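You operate a simulated robot arm through the tools that you are given. There is no shell and no other tool.

The job below is to be done with a simulated robot arm. You get a single attempt, and the scene is never put back.

TASK
No strap feeds. Shut the reel latch, then strap the bundle with orange loops at the strapping card's pull.
Fine: set the pull slider before you pump; 200 N would crush these rods. Pump till the lever slips, seal, lift the arch.

The check looks at the end state, three seconds after you hand in, the way a careful person would. Anything else that was tipped, shoved, dropped, spilled or broken makes it a failure. Lids that push on must go on centred and level and be pressed home; caps that screw on are set level and turned clockwise until they are tight.

THE ROBOT
A 7-joint arm with a two-finger parallel gripper, fixed in place. Base frame: the origin is on the floor under the middle of its stand, x ahead of it, y to its left, z up. Readings come in m, degrees, newtons and seconds.
It reaches about 1.147 m from its shoulder. Its first joint turns from -166.0 to 166.0 degrees. Payload 3.43 kg.
The TCP is the grasp point between the finger pads, 0.03 m short of the fingertips. In the tool frame z runs along the fingers and y along their closing line. The gripper opens to 0.094 m. The fingers are 0.028 m wide and 0.01 m thick; the gripper's body (0.05 by 0.096 m) begins 0.055 m behind the TCP.
Orientation is told as [roll, pitch, yaw] about the base's x, y, z axes, in that order, counted from this pose: with the fingers straight down and closing along the base's y, the tool's x points along the base's -x, its y along +y and its z along -z.

THE INTERFACE
- The arm moves only by the tool send_rows. Its argument "steps" is a list of rows, each a list of 7 numbers: the shift along the base's x, y, z in m, then the turn, a rotation vector about the base's x, y, z in degrees, then the finger opening in m, from 0 to 0.094. In form: [[dx, dy, dz, wx, wy, wz, hand], ...]. A call has 1 to 20 rows; each row is the pose to reach, as a shift and turn from the pose commanded when the call began. Rows are played at 5 a second. More than 0.05 m and 8.6 degrees between two rows, or a gripper value outside its range, and nothing of the call is played. A pose out of reach is approached as far as the arm can. The call stops where the force on the tool passes 90 N (or 10 N more than at its start, if that is more) or the arm is blocked; 0.2 s more then pass. Each finger travels about 0.045 m/s and halts on what it meets, pressing with about 23 N; the grip force reading is that of the motor and also rises with nothing between the fingers. The clock runs only during rows and for 0.2 s after the last one: add rows that repeat a pose to give the fingers time. It gives the time, the measured TCP pose, the force on the tool (base axes), the opening and the grip force at its end, in the units of the frame above (readings bear some noise), with the torque about the TCP (base axes, N m) and any sound that the robot's microphone picked up, and new pictures: "pictures" is both (left out), scene, wrist or none.
- Cameras (640 x 400 px; columns grow to the right, rows downward): "scene" is fixed at [0.4204, 0.5071, 1.5853]; the picture's right is [-0.67, -0.74, 0.00], its down [-0.69, 0.62, -0.38] and it looks along [0.28, -0.25, -0.93] (base axes); focal length 255 px, centre (320, 200). "wrist" rides on the gripper at [0.076, 0.014, -0.103] in the tool frame; the picture's right is [-0.18, 0.98, 0.00], its down [-0.75, -0.14, -0.64] and it looks along [-0.63, -0.12, 0.77] (tool axes); focal length 243 px, centre (320, 200). There is no depth. A picture from a camera that has moved, and an enlarged one, comes with that camera's place and axes in the base frame and with its lens. The place of the scene camera against the robot may be out by one fixed shift of up to 0.025 m in any direction.
- inspect(camera, box): a new picture of the part [left, top, right, bottom] of that camera's present view, enlarged. The clock stands still meanwhile.
- sign_off(): hands the job in; it is judged then, once.

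Places have to be worked out from the pictures, the camera data and where the tool is seen. Open the gripper and draw the arm clear of the work before you hand the job in, unless the task says otherwise.

The tools are called after "Call:" by a JSON object that holds its "api" and its "payload". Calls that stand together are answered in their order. send_rows: Moves the arm, as the interface text tells. Its arguments: {"type":"object","properties":{"steps":{"type":"array","items":{"type":"array","items":{"type":"number"}}},"pictures":{"type":"string","enum":["both","scene","wrist","none"]}},"required":["steps"]} The other tools are called the same way: inspect (camera, box) takes an enlarged picture of a part of a camera's view; sign_off () hands the job in.

At the start:

```text
time: 0.0
tool_pos: [0.4767, 0.2311, 1.1896]
ee_rot: [0.0, 0.0, 0.0]
force: [-0.1, 0.2, 0.3]
moment: [0.02, -0.03, -0.02]
finger_gap: 0.0942
finger_force: 0.0
```

scene: 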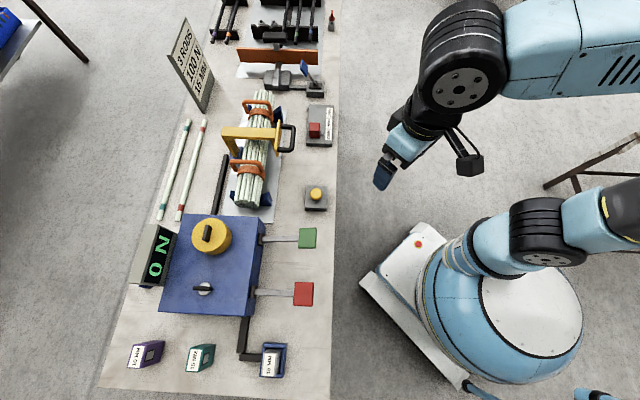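
wrist: 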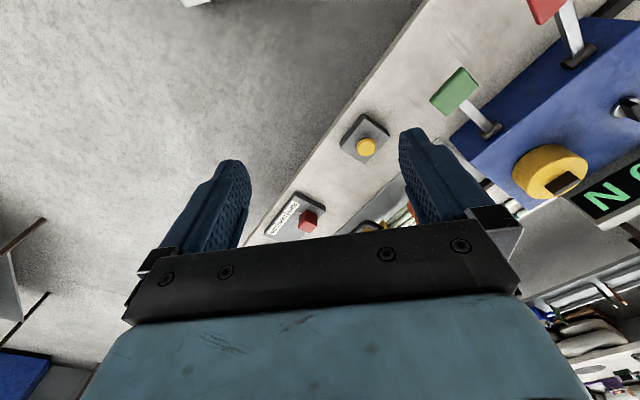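

The scene shows a bench with a strapping machine, a rod bundle, a yellow arch and several controls. I'll enlarge the parts first to read the labels.

Call:
{"api": "inspect", "payload": {"camera": "scene", "box": [130, 0, 350, 138]}}

Call:
{"api": "inspect", "payload": {"camera": "scene", "box": [130, 80, 350, 218]}}

Call:
{"api": "inspect", "payload": {"camera": "scene", "box": [120, 190, 340, 328]}}

Call:
{"api": "inspect", "payload": {"camera": "scene", "box": [100, 262, 320, 400]}}

Call:
{"api": "inspect", "payload": {"camera": "wrist", "box": [240, 100, 640, 350]}}

```text
2.90 times, centred on (240, 69) of scene
camera zoom: at [0.4204, 0.5071, 1.5853], right [-0.67, -0.74, 0.0], down [-0.69, 0.62, -0.38], along [0.28, -0.25, -0.93], focal length 738 px, centre (552, 580)
```

zoom: 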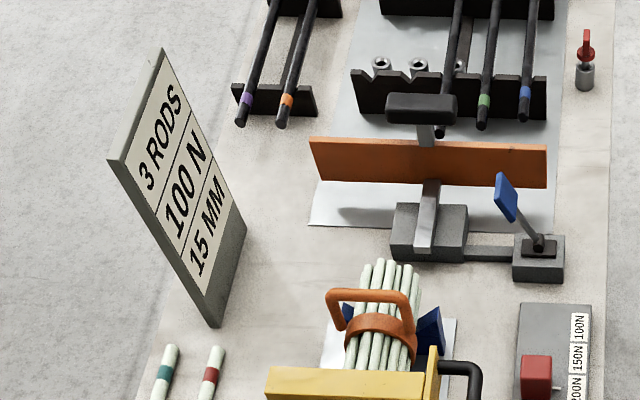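

```text
2.90 times, centred on (240, 149) of scene
camera zoom: at [0.4204, 0.5071, 1.5853], right [-0.67, -0.74, 0.0], down [-0.69, 0.62, -0.38], along [0.28, -0.25, -0.93], focal length 738 px, centre (552, 348)
```

zoom: 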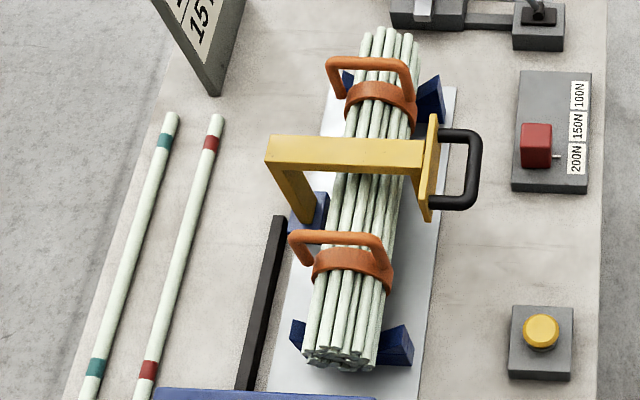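

```text
2.90 times, centred on (230, 259) of scene
camera zoom: at [0.4204, 0.5071, 1.5853], right [-0.67, -0.74, 0.0], down [-0.69, 0.62, -0.38], along [0.28, -0.25, -0.93], focal length 738 px, centre (581, 29)
```

zoom: 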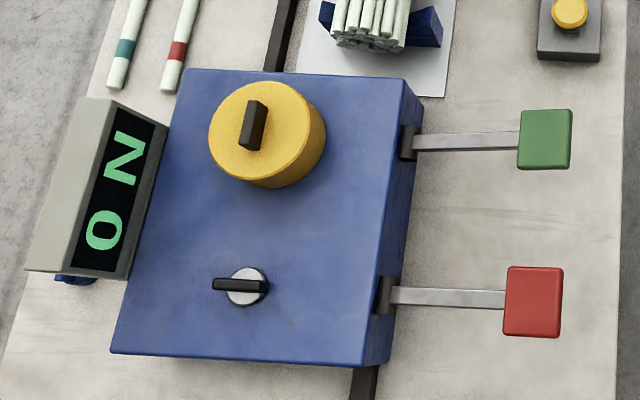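

```text
2.90 times, centred on (210, 331) of scene
camera zoom: at [0.4204, 0.5071, 1.5853], right [-0.67, -0.74, 0.0], down [-0.69, 0.62, -0.38], along [0.28, -0.25, -0.93], focal length 738 px, centre (639, -180)
```

zoom: 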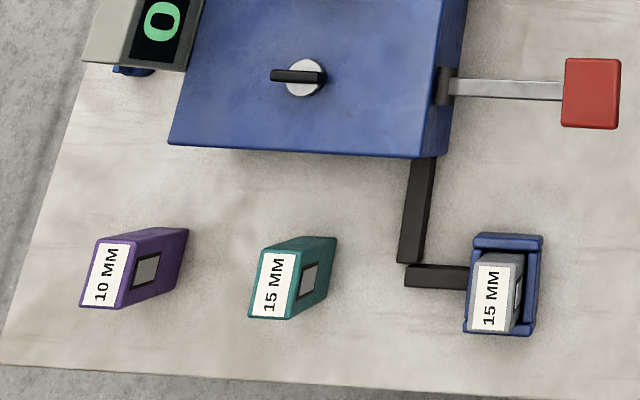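

```text
1.60 times, centred on (440, 225) of wrist
camera zoom: at [0.4019, 0.2439, 1.2904], right [0.18, 0.98, 0.0], down [0.75, -0.14, 0.64], along [0.63, -0.12, -0.77], focal length 388 px, centre (128, 160)
```

zoom: 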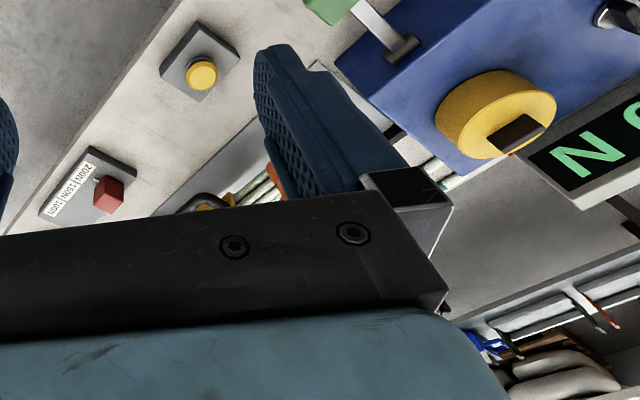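

The card reads 3 RODS / 100 N / 15 MM. The slider has 200/150/100 N marks and the display shows 0 N. The table edge seems to run about 45° across the base frame, so I'll turn the wrist about 45° in free air to face the table and look from the wrist camera.

Call:
{"api": "send_rows", "payload": {"steps": [[0, 0, 0.02, 0, 0, 8, 0.094], [0, 0, 0.04, 0, 0, 16, 0.094], [0, 0, 0.06, 0, 0, 24, 0.094], [0, 0, 0.08, 0, 0, 32, 0.094], [0, 0, 0.08, 0, 0, 40, 0.094], [0, 0, 0.08, 0, 0, 45, 0.094]], "pictures": "both"}}

```text
time: 1.4
tool_pos: [0.4781, 0.2305, 1.2692]
ee_rot: [0.0, 0.0, 45.1]
force: [-0.2, 0.3, 0.2]
moment: [0.0, 0.01, 0.0]
finger_gap: 0.094
finger_force: 0.1
camera wrist: at [0.414, 0.1859, 1.3707], right [-0.57, 0.82, 0.0], down [0.63, 0.43, 0.64], along [0.53, 0.36, -0.77], focal length 243 px, centre (320, 200)
```

scene: 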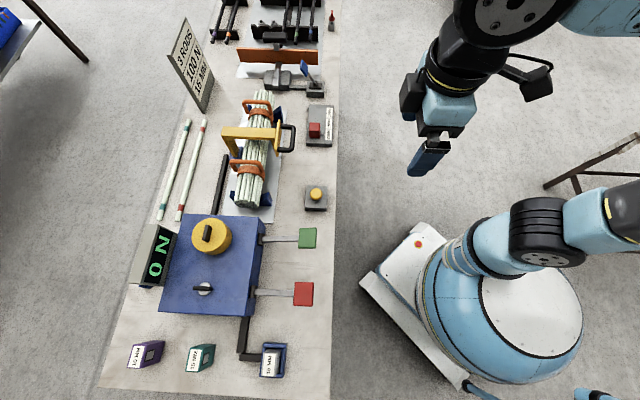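
wrist: 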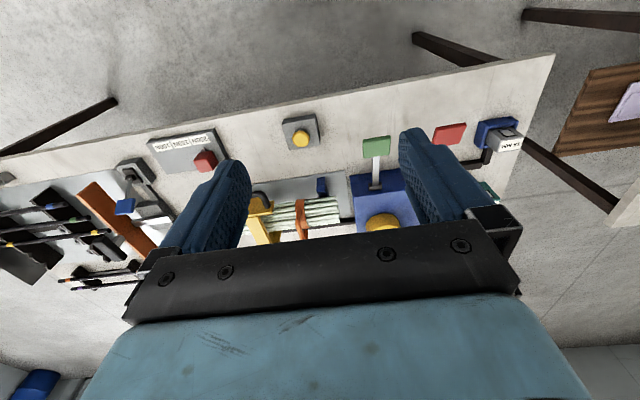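

The wrist view is upside down, with the picture's top nearest the robot, and the tool is well above everything. I'll slide over in front of the blue machine to look at its latch and levers.

Call:
{"api": "send_rows", "payload": {"steps": [[0.007, 0.048, 0.01, 0, 0, 0, 0.094], [0.014, 0.096, 0.02, 0, 0, 0, 0.094], [0.021, 0.144, 0.03, 0, 0, 0, 0.094], [0.028, 0.192, 0.03, 0, 0, 0, 0.094], [0.035, 0.24, 0.03, 0, 0, 0, 0.094]], "pictures": "both"}}

```text
time: 2.6
tool_pos: [0.5125, 0.4712, 1.3019]
ee_rot: [-0.1, -0.1, 44.9]
force: [0.1, -1.3, 0.9]
moment: [0.06, 0.01, -0.02]
finger_gap: 0.0942
finger_force: 0.1
camera wrist: at [0.4486, 0.4261, 1.4023], right [-0.56, 0.83, 0.0], down [0.63, 0.43, 0.64], along [0.53, 0.36, -0.77], focal length 243 px, centre (320, 200)
```

scene: 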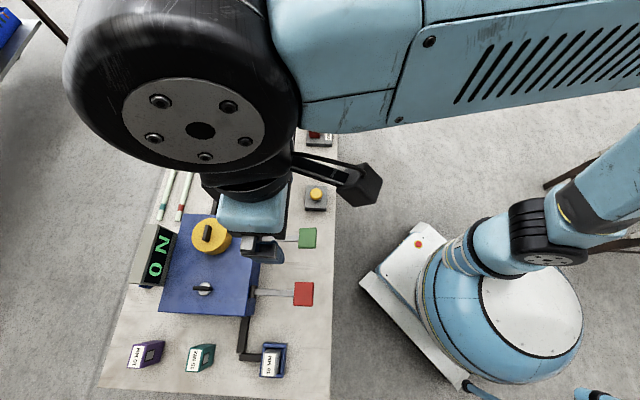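
wrist: 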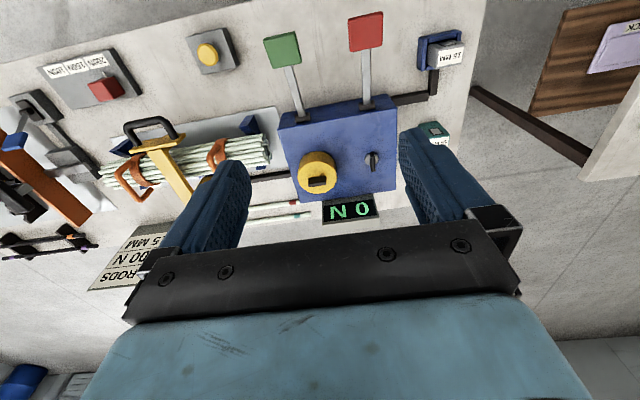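

The wrist now sees the whole machine. I'll enlarge the latch, yellow knob, levers and cartridge.

Call:
{"api": "inspect", "payload": {"camera": "wrist", "box": [260, 80, 420, 230]}}

Call:
{"api": "inspect", "payload": {"camera": "wrist", "box": [240, 0, 480, 150]}}

Call:
{"api": "inspect", "payload": {"camera": "wrist", "box": [0, 20, 280, 220]}}

```text
2.67 times, centred on (340, 155) of wrist
camera zoom: at [0.4486, 0.4261, 1.4023], right [-0.56, 0.83, 0.0], down [0.63, 0.43, 0.64], along [0.53, 0.36, -0.77], focal length 647 px, centre (267, 320)
```

zoom: 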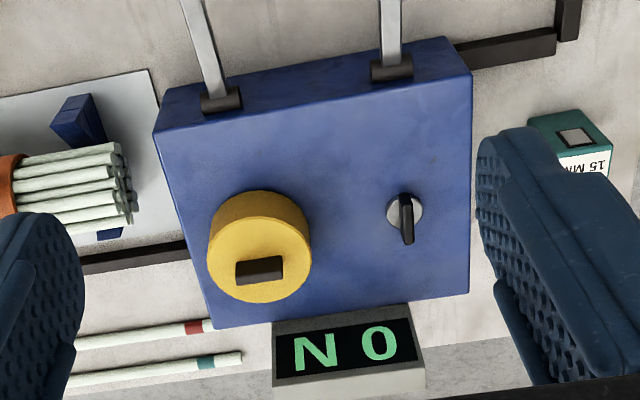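

```text
2.67 times, centred on (360, 75) of wrist
camera zoom: at [0.4486, 0.4261, 1.4023], right [-0.56, 0.83, 0.0], down [0.63, 0.43, 0.64], along [0.53, 0.36, -0.77], focal length 647 px, centre (213, 533)
```

zoom: 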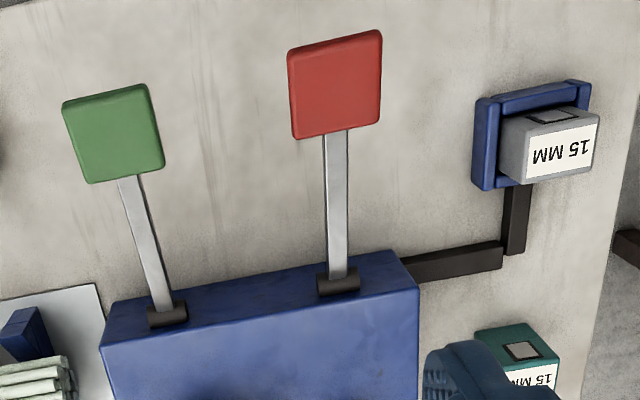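

```text
2.00 times, centred on (140, 120) of wrist
camera zoom: at [0.4486, 0.4261, 1.4023], right [-0.56, 0.83, 0.0], down [0.63, 0.43, 0.64], along [0.53, 0.36, -0.77], focal length 485 px, centre (680, 360)
```

zoom: 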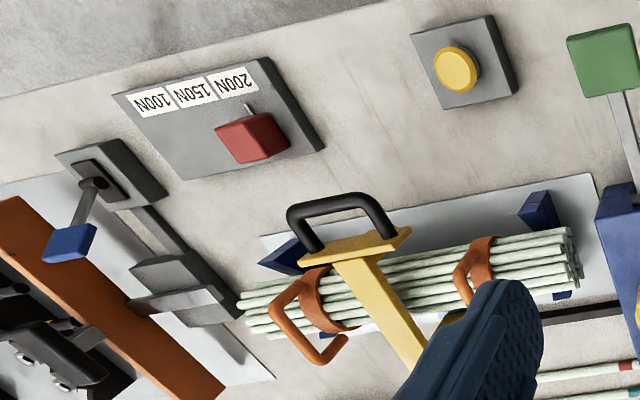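

The chrome disc with the black bar looks like the reel latch, and the yellow drum also has a black block on top. I'll come down closer over the box, staying well above it, for a better view and to triangulate.

Call:
{"api": "send_rows", "payload": {"steps": [[0.015, 0.03, -0.03, 0, 0, 0, 0.094], [0.03, 0.06, -0.06, 0, 0, 0, 0.094], [0.045, 0.09, -0.09, 0, 0, 0, 0.094], [0.055, 0.12, -0.12, 0, 0, 0, 0.094], [0.0675, 0.149, -0.15, 0, 0, 0, 0.094]], "pictures": "wrist"}}

Call:
{"api": "inspect", "payload": {"camera": "wrist", "box": [200, 0, 520, 200]}}

```text
time: 3.8
tool_pos: [0.5801, 0.6189, 1.1501]
ee_rot: [0.0, 0.0, 44.9]
force: [0.1, 0.3, 1.1]
moment: [0.05, 0.0, 0.0]
finger_gap: 0.0938
finger_force: 0.2
camera wrist: at [0.5164, 0.5739, 1.2508], right [-0.56, 0.83, 0.0], down [0.63, 0.43, 0.64], along [0.53, 0.36, -0.77], focal length 243 px, centre (320, 200)
```

wrist: 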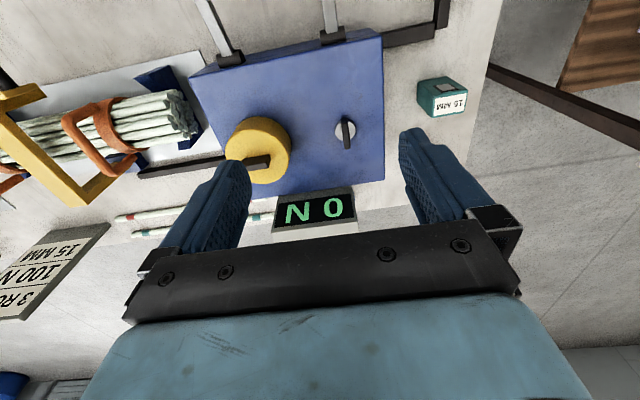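

```text
2.00 times, centred on (360, 100) of wrist
camera zoom: at [0.5164, 0.5739, 1.2508], right [-0.56, 0.83, 0.0], down [0.63, 0.43, 0.64], along [0.53, 0.36, -0.77], focal length 485 px, centre (240, 400)
```

zoom: 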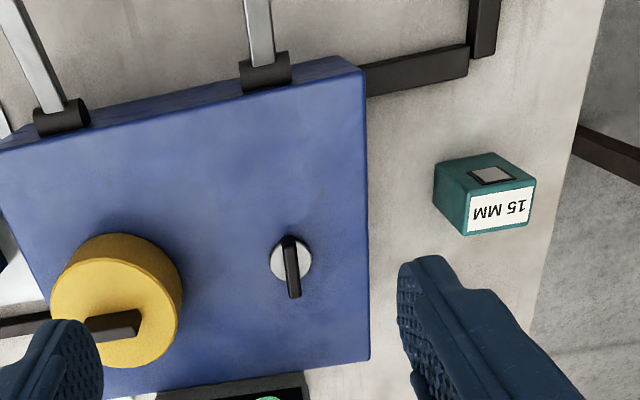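

Two views put the chrome latch near (0.627, 0.698, 0.89). I'll drop nearer, with fingertips still above everything, to see the bar and any marks.

Call:
{"api": "send_rows", "payload": {"steps": [[0.008, 0.015, -0.035, 0, 0, 0, 0.094], [0.016, 0.03, -0.07, 0, 0, 0, 0.094], [0.024, 0.045, -0.105, 0, 0, 0, 0.094], [0.03, 0.061, -0.13, 0, 0, 0, 0.094]], "pictures": "wrist"}}

Call:
{"api": "inspect", "payload": {"camera": "wrist", "box": [160, 0, 480, 200]}}

```text
time: 4.8
tool_pos: [0.6107, 0.6794, 1.0199]
ee_rot: [0.0, 0.0, 45.0]
force: [-0.2, 0.3, 0.8]
moment: [0.02, -0.01, 0.0]
finger_gap: 0.0942
finger_force: 0.0
camera wrist: at [0.5467, 0.6354, 1.1212], right [-0.56, 0.83, 0.0], down [0.63, 0.43, 0.64], along [0.53, 0.36, -0.77], focal length 243 px, centre (320, 200)
```

wrist: 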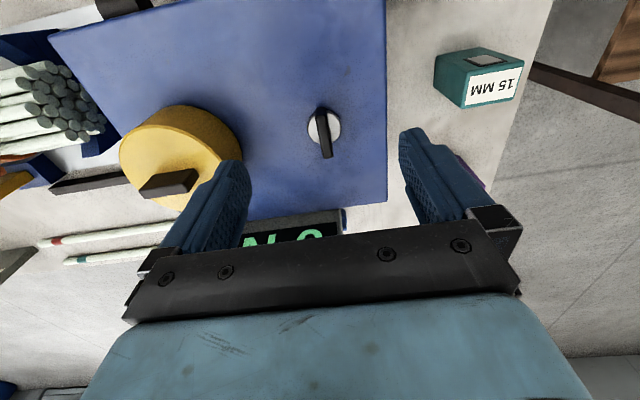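

```text
2.00 times, centred on (320, 100) of wrist
camera zoom: at [0.5467, 0.6354, 1.1212], right [-0.56, 0.83, 0.0], down [0.63, 0.43, 0.64], along [0.53, 0.36, -0.77], focal length 485 px, centre (320, 400)
```

zoom: 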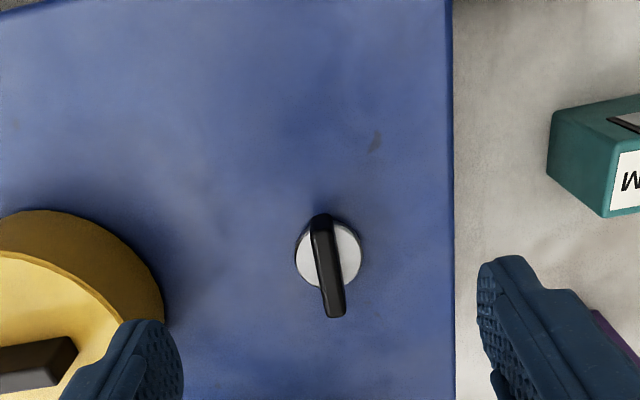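

Both knobs have bars but no visible marks. Before turning anything, I'll check the cartridge dock too, since the reel might be that cassette; I raise and move over to it.

Call:
{"api": "send_rows", "payload": {"steps": [[0, 0, 0.05, 0, 0, 0, 0.094], [-0.02, -0.004, 0.095, 0, 0, 0, 0.094], [-0.065, -0.008, 0.1, 0, 0, 0, 0.094], [-0.11, -0.012, 0.1, 0, 0, 0, 0.094], [-0.155, -0.016, 0.1, 0, 0, 0, 0.094], [-0.2, -0.02, 0.1, 0, 0, 0, 0.094], [-0.245, -0.026, 0.1, 0, 0, 0, 0.094]], "pictures": "wrist"}}

Call:
{"api": "inspect", "payload": {"camera": "wrist", "box": [160, 0, 480, 200]}}

```text
time: 6.4
tool_pos: [0.366, 0.654, 1.1208]
ee_rot: [0.0, 0.0, 44.9]
force: [0.9, 0.4, -0.7]
moment: [-0.05, 0.04, 0.04]
finger_gap: 0.0938
finger_force: 0.0
camera wrist: at [0.3022, 0.6094, 1.2211], right [-0.56, 0.83, 0.0], down [0.63, 0.43, 0.64], along [0.53, 0.36, -0.77], focal length 243 px, centre (320, 200)
```

wrist: 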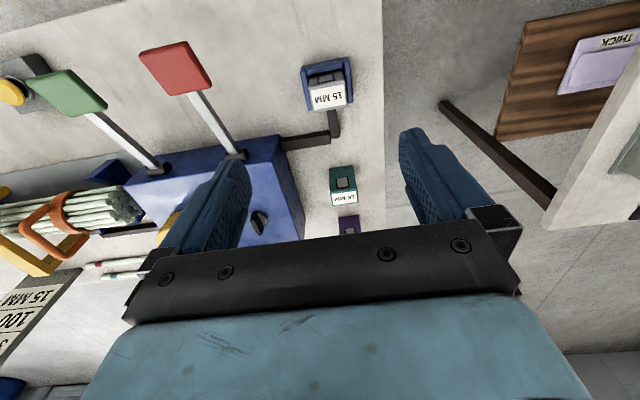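

```text
2.00 times, centred on (320, 100) of wrist
camera zoom: at [0.3022, 0.6094, 1.2211], right [-0.56, 0.83, 0.0], down [0.63, 0.43, 0.64], along [0.53, 0.36, -0.77], focal length 485 px, centre (320, 400)
```

zoom: 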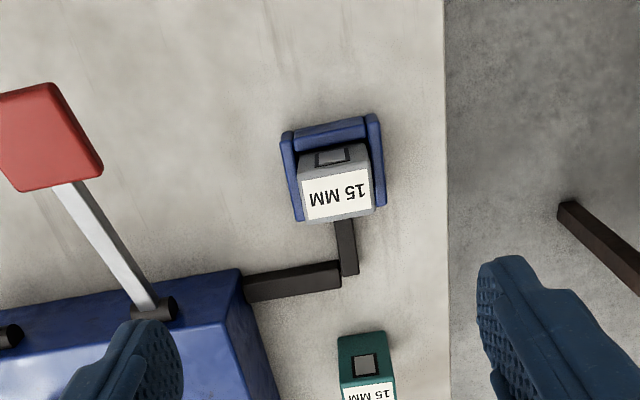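

The dock holds a 15 MM cassette seated in a plain U-socket, with no latch there. I'll check the scene again for any other catch on the machine, including the bluish part under the display.

Call:
{"api": "inspect", "payload": {"camera": "scene", "box": [120, 210, 240, 300]}}

Call:
{"api": "inspect", "payload": {"camera": "scene", "box": [170, 210, 270, 310]}}

Call:
{"api": "inspect", "payload": {"camera": "scene", "box": [210, 0, 350, 100]}}

```text
4.44 times, centred on (180, 255) of scene
camera zoom: at [0.4204, 0.5071, 1.5853], right [-0.67, -0.74, 0.0], down [-0.69, 0.62, -0.38], along [0.28, -0.25, -0.93], focal length 1132 px, centre (942, -44)
```

zoom: 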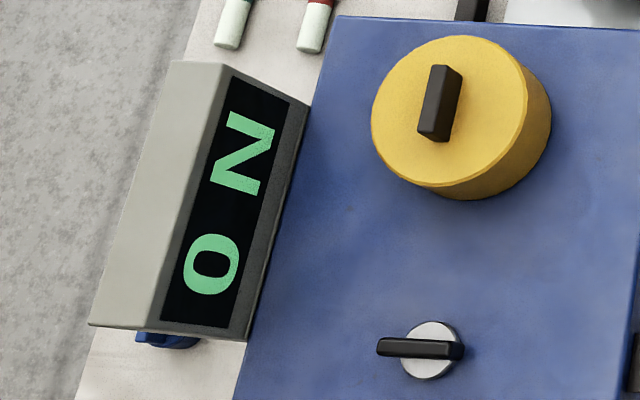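

```text
4.00 times, centred on (220, 260) of scene
camera zoom: at [0.4204, 0.5071, 1.5853], right [-0.67, -0.74, 0.0], down [-0.69, 0.62, -0.38], along [0.28, -0.25, -0.93], focal length 1019 px, centre (720, -40)
```

zoom: 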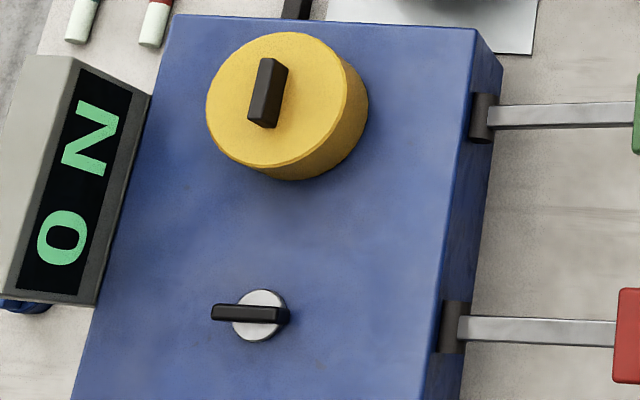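

```text
4.00 times, centred on (280, 50) of scene
camera zoom: at [0.4204, 0.5071, 1.5853], right [-0.67, -0.74, 0.0], down [-0.69, 0.62, -0.38], along [0.28, -0.25, -0.93], focal length 1019 px, centre (480, 800)
```

zoom: 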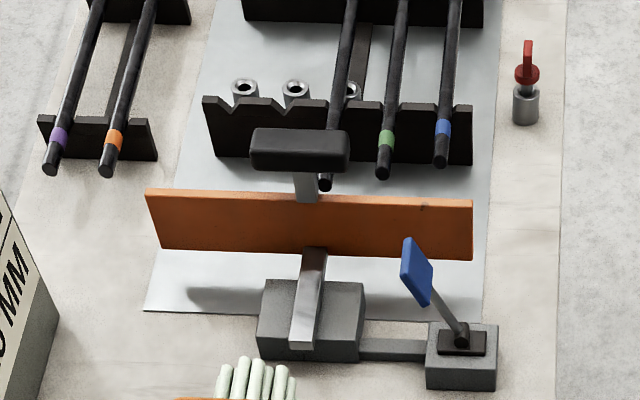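

The chrome latch triangulates to about (0.622, 0.692), with the disc face at z≈0.905 and the bar top at z≈0.92. The bar lies along the robot-to-table direction. I'll hover over it with the fingers half open, lining up before I grip it.

Call:
{"api": "send_rows", "payload": {"steps": [[0.05, 0.007, 0, 0, 0, 0, 0.05], [0.1, 0.014, 0, 0, 0, 0, 0.05], [0.15, 0.021, 0, 0, 0, 0, 0.05], [0.2, 0.028, 0, 0, 0, 0, 0.05], [0.25, 0.036, -0.03, 0, 0, 0, 0.05], [0.256, 0.038, -0.07, 0, 0, 0, 0.05], [0.256, 0.038, -0.11, 0, 0, 0, 0.05], [0.256, 0.038, -0.14, 0, 0, 0, 0.05]], "pictures": "wrist"}}

Call:
{"api": "inspect", "payload": {"camera": "wrist", "box": [160, 50, 480, 250]}}

```text
refused: row 1 steps farther than a row can; nothing moved
```

```text
2.00 times, centred on (320, 150) of wrist
camera zoom: at [0.3022, 0.6094, 1.2211], right [-0.56, 0.83, 0.0], down [0.63, 0.43, 0.64], along [0.53, 0.36, -0.77], focal length 485 px, centre (320, 300)
```

zoom: 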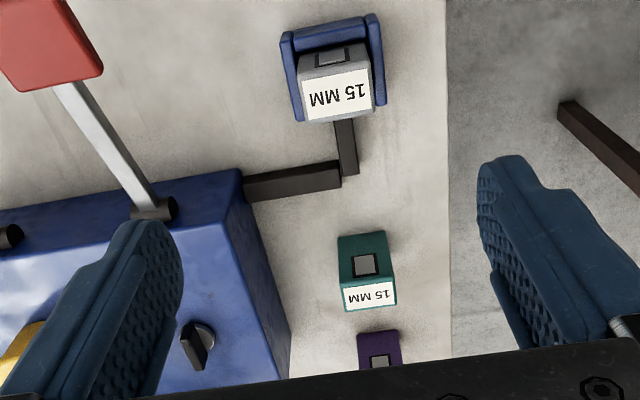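

The first row was just over the 0.05 m limit, so nothing moved. I'll send the same path to the latch with smaller steps.

Call:
{"api": "send_rows", "payload": {"steps": [[0.045, 0.007, 0, 0, 0, 0, 0.05], [0.09, 0.014, 0, 0, 0, 0, 0.05], [0.135, 0.021, 0, 0, 0, 0, 0.05], [0.18, 0.028, 0, 0, 0, 0, 0.05], [0.225, 0.034, -0.01, 0, 0, 0, 0.05], [0.256, 0.038, -0.04, 0, 0, 0, 0.05], [0.256, 0.038, -0.08, 0, 0, 0, 0.05], [0.256, 0.038, -0.12, 0, 0, 0, 0.05], [0.256, 0.038, -0.14, 0, 0, 0, 0.05]], "pictures": "wrist"}}

Call:
{"api": "inspect", "payload": {"camera": "wrist", "box": [160, 50, 480, 250]}}

```text
time: 8.4
tool_pos: [0.6229, 0.6913, 0.9798]
ee_rot: [0.0, 0.0, 45.0]
force: [0.2, -0.2, 0.2]
moment: [0.04, -0.05, 0.01]
finger_gap: 0.0499
finger_force: 0.0
camera wrist: at [0.5592, 0.6463, 1.0806], right [-0.56, 0.83, 0.0], down [0.63, 0.43, 0.64], along [0.53, 0.36, -0.77], focal length 243 px, centre (320, 200)
```

wrist: 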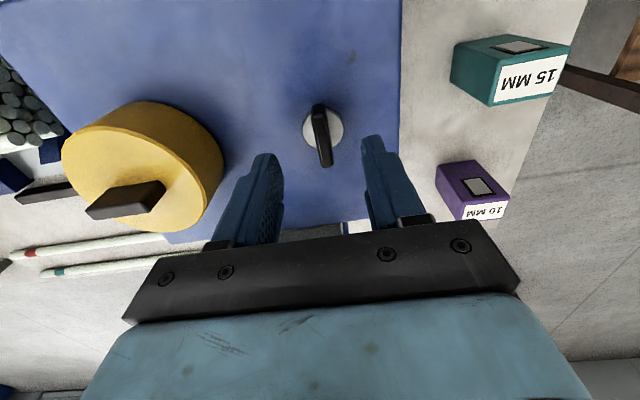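

```text
2.00 times, centred on (320, 150) of wrist
camera zoom: at [0.5592, 0.6463, 1.0806], right [-0.56, 0.83, 0.0], down [0.63, 0.43, 0.64], along [0.53, 0.36, -0.77], focal length 485 px, centre (320, 300)
```

zoom: 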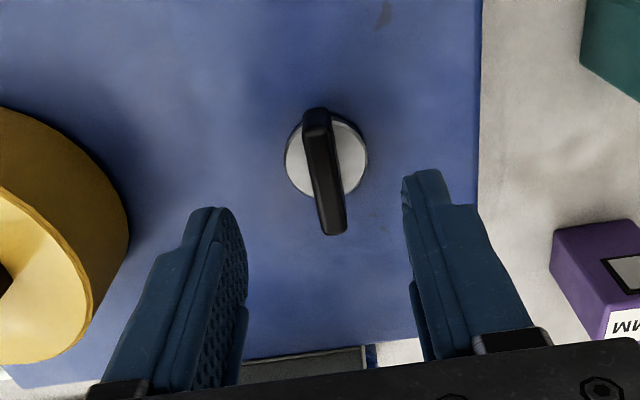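

The bar sits between the fingers, with its top estimated at z≈0.929. I'll lower until the tips are just above the box and close on the bar.

Call:
{"api": "send_rows", "payload": {"steps": [[-0.001, 0, -0.02, 0, 0, 0, 0.05], [-0.001, 0, -0.038, 0, 0, 0, 0.05], [-0.001, 0, -0.038, 0, 0, 0, 0.02], [-0.001, 0, -0.038, 0, 0, 0, 0.0], [-0.001, 0, -0.038, 0, 0, 0, 0.0], [-0.001, 0, -0.038, 0, 0, 0, 0.0], [-0.001, 0, -0.038, 0, 0, 0, 0.0]], "pictures": "wrist"}}

Call:
{"api": "inspect", "payload": {"camera": "wrist", "box": [160, 50, 480, 250]}}

```text
time: 10.0
tool_pos: [0.6204, 0.6926, 0.9419]
ee_rot: [0.0, 0.0, 45.0]
force: [-2.9, -0.7, -3.6]
moment: [0.71, -0.65, -0.01]
finger_gap: 0.01
finger_force: 43.7
camera wrist: at [0.5575, 0.6474, 1.0425], right [-0.57, 0.83, 0.0], down [0.63, 0.43, 0.64], along [0.53, 0.36, -0.77], focal length 243 px, centre (320, 200)
```

wrist: 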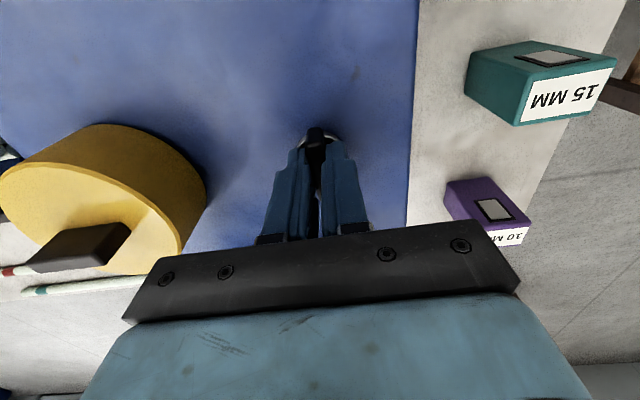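

```text
2.00 times, centred on (320, 150) of wrist
camera zoom: at [0.5575, 0.6474, 1.0425], right [-0.57, 0.83, 0.0], down [0.63, 0.43, 0.64], along [0.53, 0.36, -0.77], focal length 485 px, centre (320, 300)
```

zoom: 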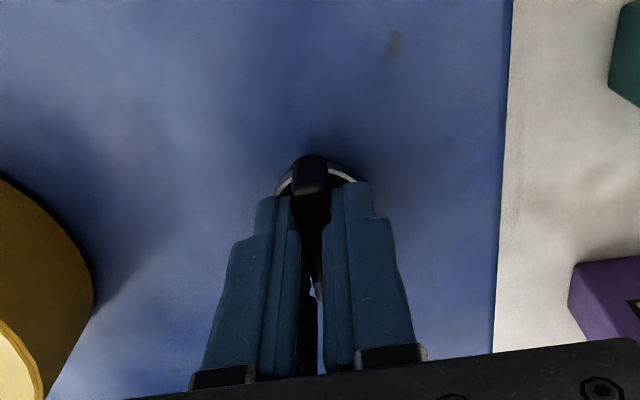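

The bar is held (gap 0.010). I'll try a small clockwise turn (negative about z) and watch the moment.

Call:
{"api": "send_rows", "payload": {"steps": [[0, 0, 0, 0, 0, -4, 0.0], [0, 0, 0, 0, 0, -8, 0.0], [0, 0, 0, 0, 0, -12, 0.0]], "pictures": "wrist"}}

```text
time: 10.8
tool_pos: [0.6227, 0.6923, 0.9413]
ee_rot: [0.0, -0.1, 32.9]
force: [1.5, -0.7, -0.2]
moment: [-0.03, -0.05, 1.62]
finger_gap: 0.0149
finger_force: 44.6
camera wrist: at [0.5496, 0.6617, 1.0425], right [-0.38, 0.93, 0.0], down [0.71, 0.29, 0.64], along [0.59, 0.24, -0.77], focal length 243 px, centre (320, 200)
```

wrist: 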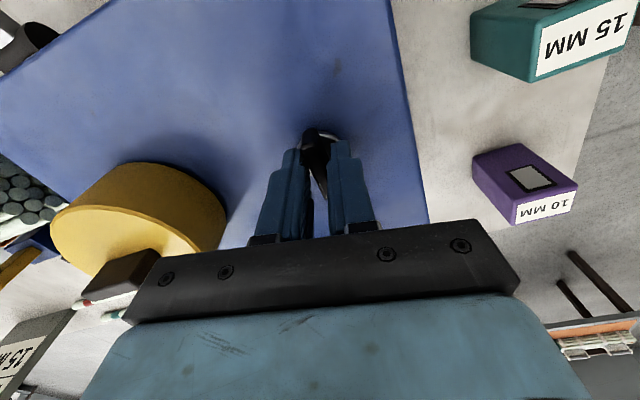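

The gap widened to 0.015 with 1.6 N m, so the bar resists clockwise and the fingers are skewing on it. I'll return and try counter-clockwise.

Call:
{"api": "send_rows", "payload": {"steps": [[0, 0, 0, 0, 0, 6, 0.0], [0, 0, 0, 0, 0, 12, 0.0], [0, 0, 0, 0, 0, 18, 0.0], [0, 0, 0, 0, 0, 24, 0.0]], "pictures": "wrist"}}

```text
time: 11.8
tool_pos: [0.6217, 0.6917, 0.9416]
ee_rot: [0.0, 0.1, 57.0]
force: [1.1, -12.0, -2.0]
moment: [0.43, -0.41, -0.03]
finger_gap: 0.0097
finger_force: 44.0
camera wrist: at [0.568, 0.6346, 1.0426], right [-0.72, 0.69, 0.0], down [0.53, 0.56, 0.64], along [0.44, 0.46, -0.77], focal length 243 px, centre (320, 200)
```

wrist: 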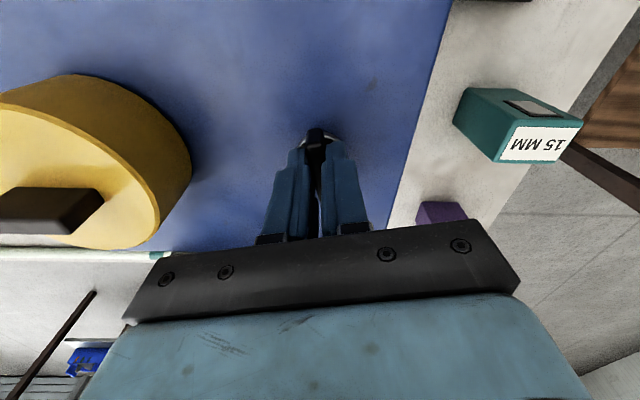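

Counter-clockwise the bar follows freely, with no moment and the gap back at 0.010. I'll keep turning that way, watching for the end stop and any sound.

Call:
{"api": "send_rows", "payload": {"steps": [[0, -0.0008, 0, 0, 0, 8, 0.0], [0, -0.001, 0, 0, 0, 16, 0.0], [0, -0.001, 0, 0, 0, 24, 0.0], [0, -0.001, 0, 0, 0, 32, 0.0]], "pictures": "wrist"}}

```text
time: 12.8
tool_pos: [0.623, 0.6899, 0.9414]
ee_rot: [0.0, 0.0, 89.1]
force: [17.1, 0.5, -1.8]
moment: [0.41, -0.34, -0.06]
finger_gap: 0.0098
finger_force: 43.1
camera wrist: at [0.6068, 0.6143, 1.0425], right [-0.98, 0.2, 0.0], down [0.15, 0.75, 0.64], along [0.13, 0.63, -0.77], focal length 243 px, centre (320, 200)
```

wrist: 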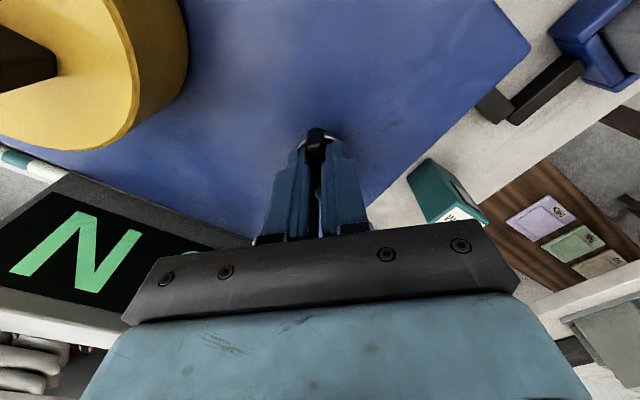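

The latch has now turned 44° and is still moving freely. I'll ease the side force and continue to about 90°.

Call:
{"api": "send_rows", "payload": {"steps": [[0.001, 0, 0, 0, 0, 8, 0.0], [0.0015, 0, 0, 0, 0, 16, 0.0], [0.0015, 0, 0, 0, 0, 24, 0.0], [0.0015, 0, 0, 0, 0, 32, 0.0], [0.0015, 0, 0, 0, 0, 38, 0.0]], "pictures": "both"}}

```text
time: 14.0
tool_pos: [0.6242, 0.6903, 0.9409]
ee_rot: [-0.1, -0.1, 127.2]
force: [22.3, 8.3, 6.4]
moment: [0.24, -0.38, 0.0]
finger_gap: 0.0098
finger_force: 43.9
camera wrist: at [0.6579, 0.6211, 1.0424], right [-0.9, -0.45, 0.0], down [-0.34, 0.69, 0.64], along [-0.29, 0.58, -0.77], focal length 243 px, centre (320, 200)
```

scene: 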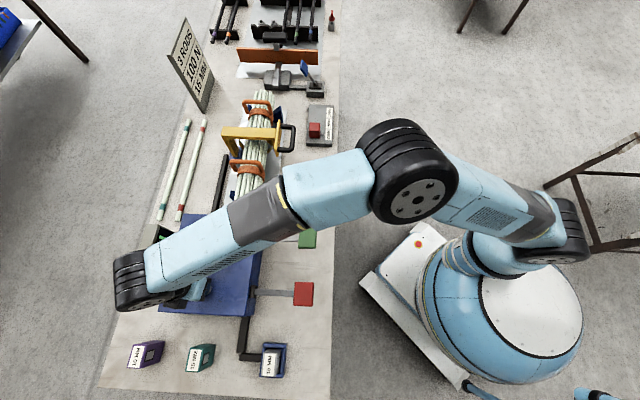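
wrist: 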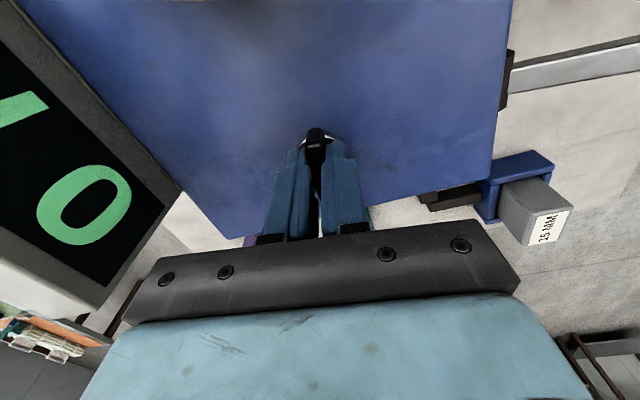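

It has turned 82° so far. I'll go on in small steps past 90° to find the end stop by its moment.

Call:
{"api": "send_rows", "payload": {"steps": [[0.001, 0.0006, 0, 0, 0, 4, 0.0], [0.0012, 0.0008, 0, 0, 0, 8, 0.0], [0.0012, 0.0008, 0, 0, 0, 11, 0.0]], "pictures": "wrist"}}

```text
time: 14.8
tool_pos: [0.622, 0.6921, 0.9403]
ee_rot: [0.1, 0.0, 137.9]
force: [11.0, -3.0, 8.0]
moment: [0.09, -0.12, -1.39]
finger_gap: 0.0106
finger_force: 44.0
camera wrist: at [0.6708, 0.6295, 1.0425], right [-0.79, -0.61, 0.0], down [-0.47, 0.61, 0.64], along [-0.39, 0.51, -0.77], focal length 243 px, centre (320, 200)
```

wrist: 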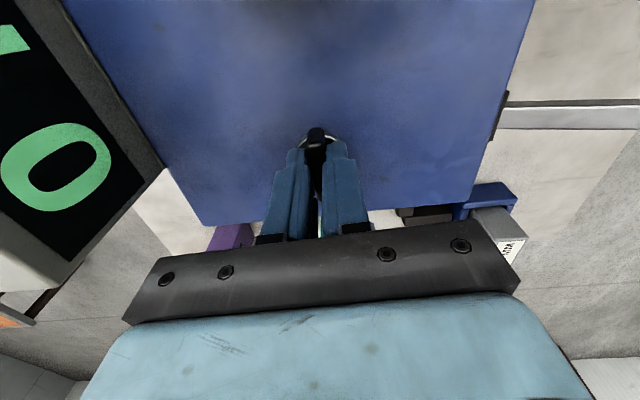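

The moment rose to −1.4 N m at about 135°, so the end stop is reached after a full quarter turn. I'll relax to 135°, open and lift clear to see whether the latch stays.

Call:
{"api": "send_rows", "payload": {"steps": [[0, 0, 0, 0, 0, -2, 0.0], [0, 0, 0, 0, 0, -2, 0.04], [0, 0, 0, 0, 0, -2, 0.05], [0, 0, 0, 0, 0, -2, 0.05], [0, 0, 0.04, 0, 0, -2, 0.05], [0, 0, 0.08, 0, 0, -2, 0.05], [0, 0, 0.12, 0, 0, -2, 0.05], [0, 0, 0.16, 0, 0, -2, 0.05]], "pictures": "both"}}

```text
time: 16.6
tool_pos: [0.6221, 0.6926, 1.1011]
ee_rot: [0.1, 0.0, 136.1]
force: [0.4, -0.1, -0.6]
moment: [0.01, 0.03, 0.0]
finger_gap: 0.05
finger_force: 0.2
camera wrist: at [0.6674, 0.6288, 1.2026], right [-0.81, -0.58, 0.0], down [-0.44, 0.63, 0.64], along [-0.37, 0.52, -0.77], focal length 243 px, centre (320, 200)
```

scene: 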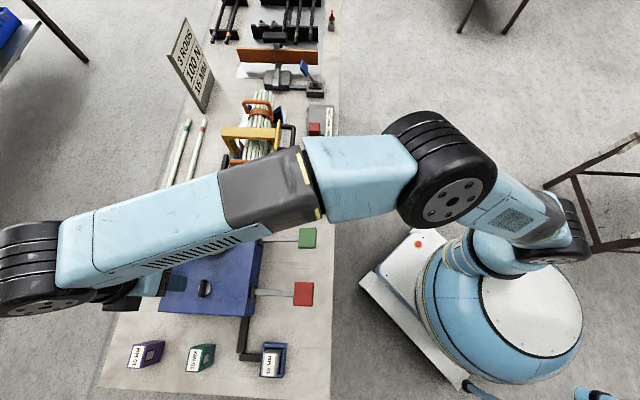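
wrist: 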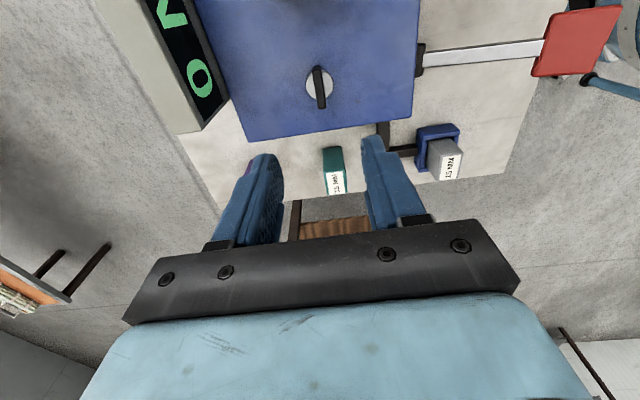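

The latch bar now lies along the table and stays put. Next I'll raise, swing back to face the table and go over toward the pull slider for a close look.

Call:
{"api": "send_rows", "payload": {"steps": [[0, 0, 0.045, 0, 0, 0, 0.05], [0, 0, 0.09, 0, 0, 0, 0.05], [0.0129, -0.0436, 0.1, 0, 0, -6.5, 0.05], [0.0257, -0.0871, 0.1, 0, 0, -13, 0.05], [0.0386, -0.1307, 0.1, 0, 0, -19.5, 0.05], [0.0514, -0.1743, 0.1, 0, 0, -26, 0.05], [0.0643, -0.2179, 0.1, 0, 0, -32.5, 0.05], [0.0771, -0.2614, 0.1, 0, 0, -39, 0.05], [0.09, -0.305, 0.1, 0, 0, -45.5, 0.05], [0.1029, -0.3486, 0.1, 0, 0, -52, 0.05], [0.1157, -0.3921, 0.1, 0, 0, -58.5, 0.05], [0.1286, -0.4357, 0.1, 0, 0, -65, 0.05], [0.1414, -0.4793, 0.1, 0, 0, -71.5, 0.05], [0.1543, -0.5229, 0.1, 0, 0, -78, 0.05], [0.1671, -0.5664, 0.1, 0, 0, -84.5, 0.05], [0.18, -0.61, 0.1, 0, 0, -91, 0.05]], "pictures": "both"}}

Call:
{"api": "inspect", "payload": {"camera": "wrist", "box": [160, 0, 480, 200]}}

```text
time: 20.0
tool_pos: [0.8024, 0.0828, 1.1987]
ee_rot: [0.0, -0.1, 44.8]
force: [0.1, 1.1, 0.4]
moment: [-0.05, 0.03, 0.01]
finger_gap: 0.05
finger_force: 0.2
camera wrist: at [0.7398, 0.0388, 1.3015], right [-0.56, 0.83, 0.0], down [0.63, 0.43, 0.64], along [0.53, 0.36, -0.77], focal length 243 px, centre (320, 200)
```

scene: 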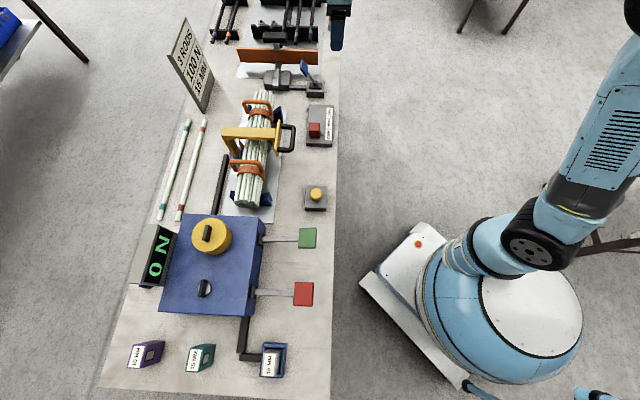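
wrist: 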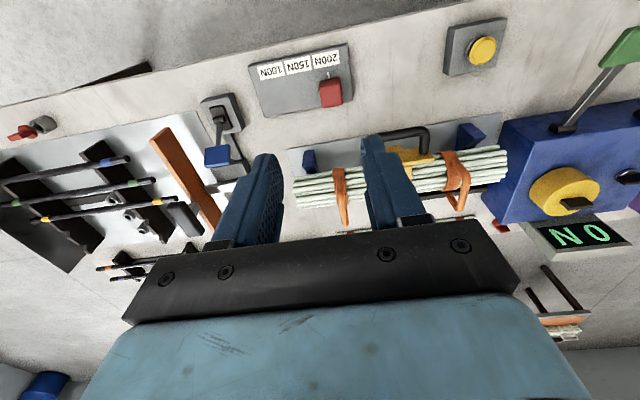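

```text
2.00 times, centred on (320, 100) of wrist
camera zoom: at [0.7398, 0.0388, 1.3015], right [-0.56, 0.83, 0.0], down [0.63, 0.43, 0.64], along [0.53, 0.36, -0.77], focal length 485 px, centre (320, 400)
```

zoom: 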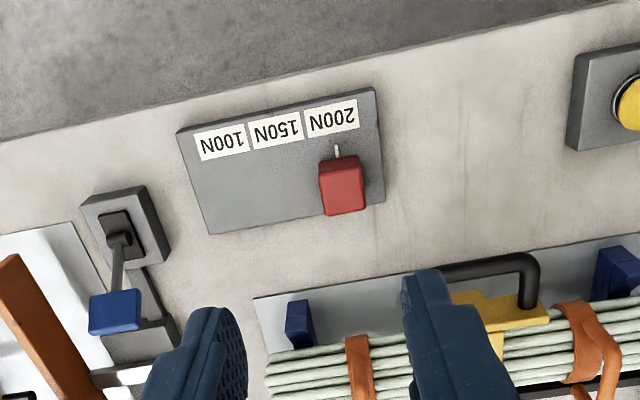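

The slider block is at about (0.840, 0.131, 0.844), with its pin at 200N. The 100N mark is about 0.10 m further along the table to the right. I'll open the fingers and go in above the block for a close look.

Call:
{"api": "send_rows", "payload": {"steps": [[0.008, 0.01, -0.045, 0, 0, 0, 0.07], [0.016, 0.02, -0.09, 0, 0, 0, 0.08], [0.024, 0.03, -0.135, 0, 0, 0, 0.08], [0.032, 0.04, -0.18, 0, 0, 0, 0.08], [0.034, 0.044, -0.22, 0, 0, 0, 0.08]], "pictures": "wrist"}}

Call:
{"api": "inspect", "payload": {"camera": "wrist", "box": [160, 0, 480, 200]}}

```text
time: 21.2
tool_pos: [0.8358, 0.1272, 0.9805]
ee_rot: [-0.1, 0.0, 45.0]
force: [0.0, -0.2, 1.1]
moment: [0.02, 0.0, 0.0]
finger_gap: 0.0803
finger_force: 0.1
camera wrist: at [0.7723, 0.0825, 1.082], right [-0.57, 0.82, 0.0], down [0.63, 0.43, 0.64], along [0.53, 0.36, -0.77], focal length 243 px, centre (320, 200)
```

wrist: 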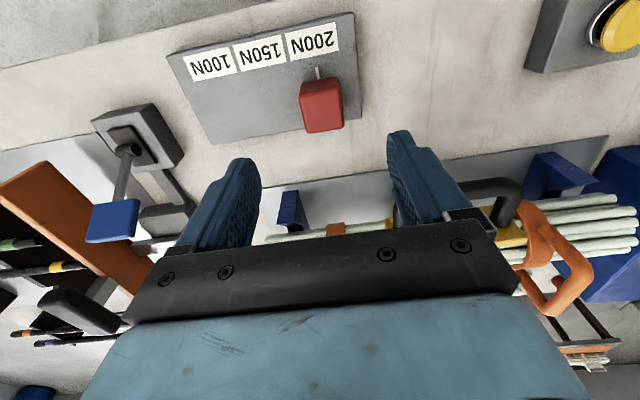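

```text
2.00 times, centred on (320, 100) of wrist
camera zoom: at [0.7723, 0.0825, 1.082], right [-0.57, 0.82, 0.0], down [0.63, 0.43, 0.64], along [0.53, 0.36, -0.77], focal length 485 px, centre (320, 400)
```

zoom: 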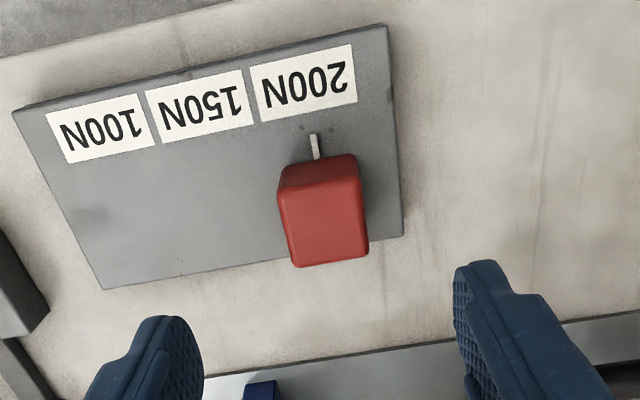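

The label plate is at z≈0.813 and the block top at z≈0.844, centred near (0.8415, 0.1337) and about 0.039 m wide. I'll straddle it with the fingers and descend to TCP z≈0.851, without closing yet.

Call:
{"api": "send_rows", "payload": {"steps": [[0.0055, 0.0065, -0.03, 0, 0, 0, 0.08], [0.0055, 0.0065, -0.06, 0, 0, 0, 0.08], [0.0055, 0.0065, -0.09, 0, 0, 0, 0.08], [0.0055, 0.0065, -0.115, 0, 0, 0, 0.08], [0.0055, 0.0065, -0.129, 0, 0, 0, 0.08]], "pictures": "wrist"}}

Call:
{"api": "inspect", "payload": {"camera": "wrist", "box": [160, 50, 480, 250]}}

```text
time: 22.4
tool_pos: [0.843, 0.1324, 0.8523]
ee_rot: [0.0, 0.0, 45.0]
force: [-0.3, -0.6, 0.0]
moment: [-0.03, -0.01, -0.02]
finger_gap: 0.0801
finger_force: 0.0
camera wrist: at [0.7788, 0.0877, 0.9531], right [-0.56, 0.83, 0.0], down [0.63, 0.43, 0.64], along [0.53, 0.36, -0.77], focal length 243 px, centre (320, 200)
```

wrist: 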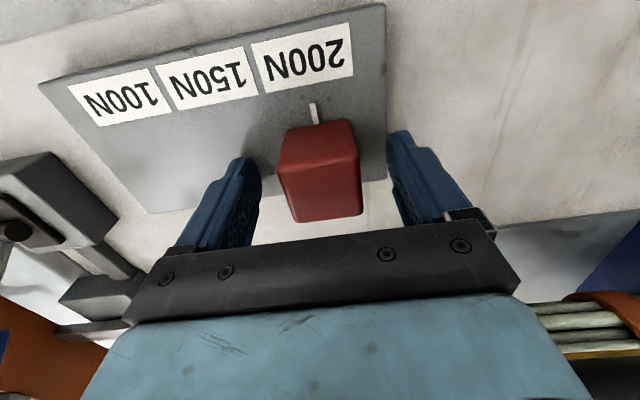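

```text
2.00 times, centred on (320, 150) of wrist
camera zoom: at [0.7788, 0.0877, 0.9531], right [-0.56, 0.83, 0.0], down [0.63, 0.43, 0.64], along [0.53, 0.36, -0.77], focal length 485 px, centre (320, 300)
```

zoom: 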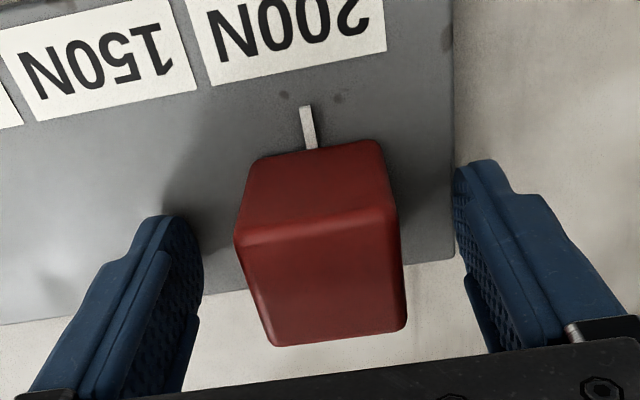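

The block is centred between the fingers. I'll close on it.

Call:
{"api": "send_rows", "payload": {"steps": [[0, 0, 0, 0, 0, 0, 0.05], [0, 0, 0, 0, 0, 0, 0.02], [0, 0, 0, 0, 0, 0, 0.01], [0, 0, 0, 0, 0, 0, 0.01], [0, 0, 0, 0, 0, 0, 0.01]], "pictures": "wrist"}}

```text
time: 23.6
tool_pos: [0.8425, 0.1322, 0.8519]
ee_rot: [0.0, 0.0, 44.9]
force: [-3.1, 1.0, -1.4]
moment: [-0.06, 0.15, 0.07]
finger_gap: 0.042
finger_force: 44.7
camera wrist: at [0.7789, 0.0878, 0.9532], right [-0.56, 0.83, 0.0], down [0.63, 0.43, 0.64], along [0.53, 0.36, -0.77], focal length 243 px, centre (320, 200)
```

wrist: 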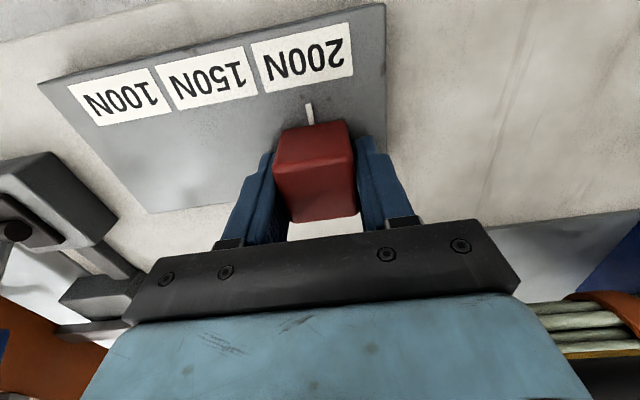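

The block is held (gap 0.042). I'll slide it along the plate toward 100N in 2 cm steps, stopping short to compare the pin with the label.

Call:
{"api": "send_rows", "payload": {"steps": [[0.0142, -0.0141, 0, 0, 0, 0, 0.01], [0.0284, -0.0281, 0, 0, 0, 0, 0.01], [0.0426, -0.0421, 0, 0, 0, 0, 0.01], [0.0568, -0.0562, 0, 0, 0, 0, 0.01], [0.0675, -0.0667, 0, 0, 0, 0, 0.01]], "pictures": "wrist"}}

Call:
{"api": "inspect", "payload": {"camera": "wrist", "box": [160, 0, 480, 200]}}

```text
time: 24.8
tool_pos: [0.9101, 0.0645, 0.8516]
ee_rot: [0.0, 0.1, 45.0]
force: [-9.0, -11.7, -5.6]
moment: [-0.52, 0.22, -0.03]
finger_gap: 0.0418
finger_force: 44.2
camera wrist: at [0.8466, 0.0203, 0.9533], right [-0.56, 0.83, 0.0], down [0.63, 0.43, 0.64], along [0.53, 0.36, -0.77], focal length 243 px, centre (320, 200)
```

wrist: 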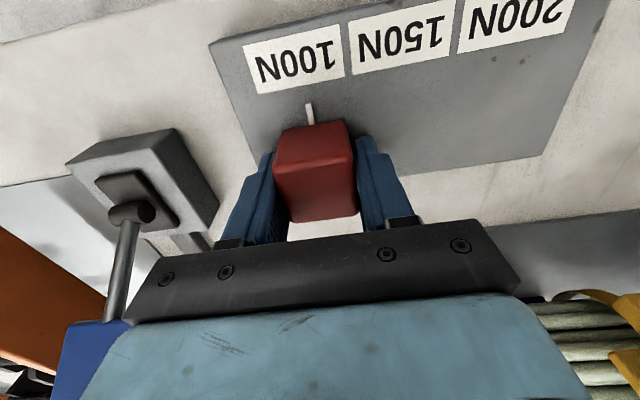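

```text
2.00 times, centred on (320, 100) of wrist
camera zoom: at [0.8466, 0.0203, 0.9533], right [-0.56, 0.83, 0.0], down [0.63, 0.43, 0.64], along [0.53, 0.36, -0.77], focal length 485 px, centre (320, 400)
```

zoom: 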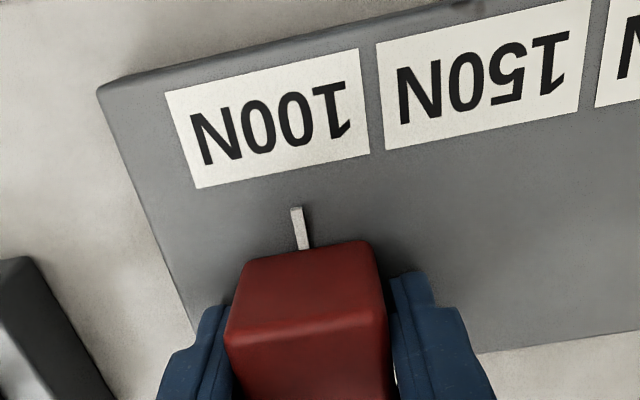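

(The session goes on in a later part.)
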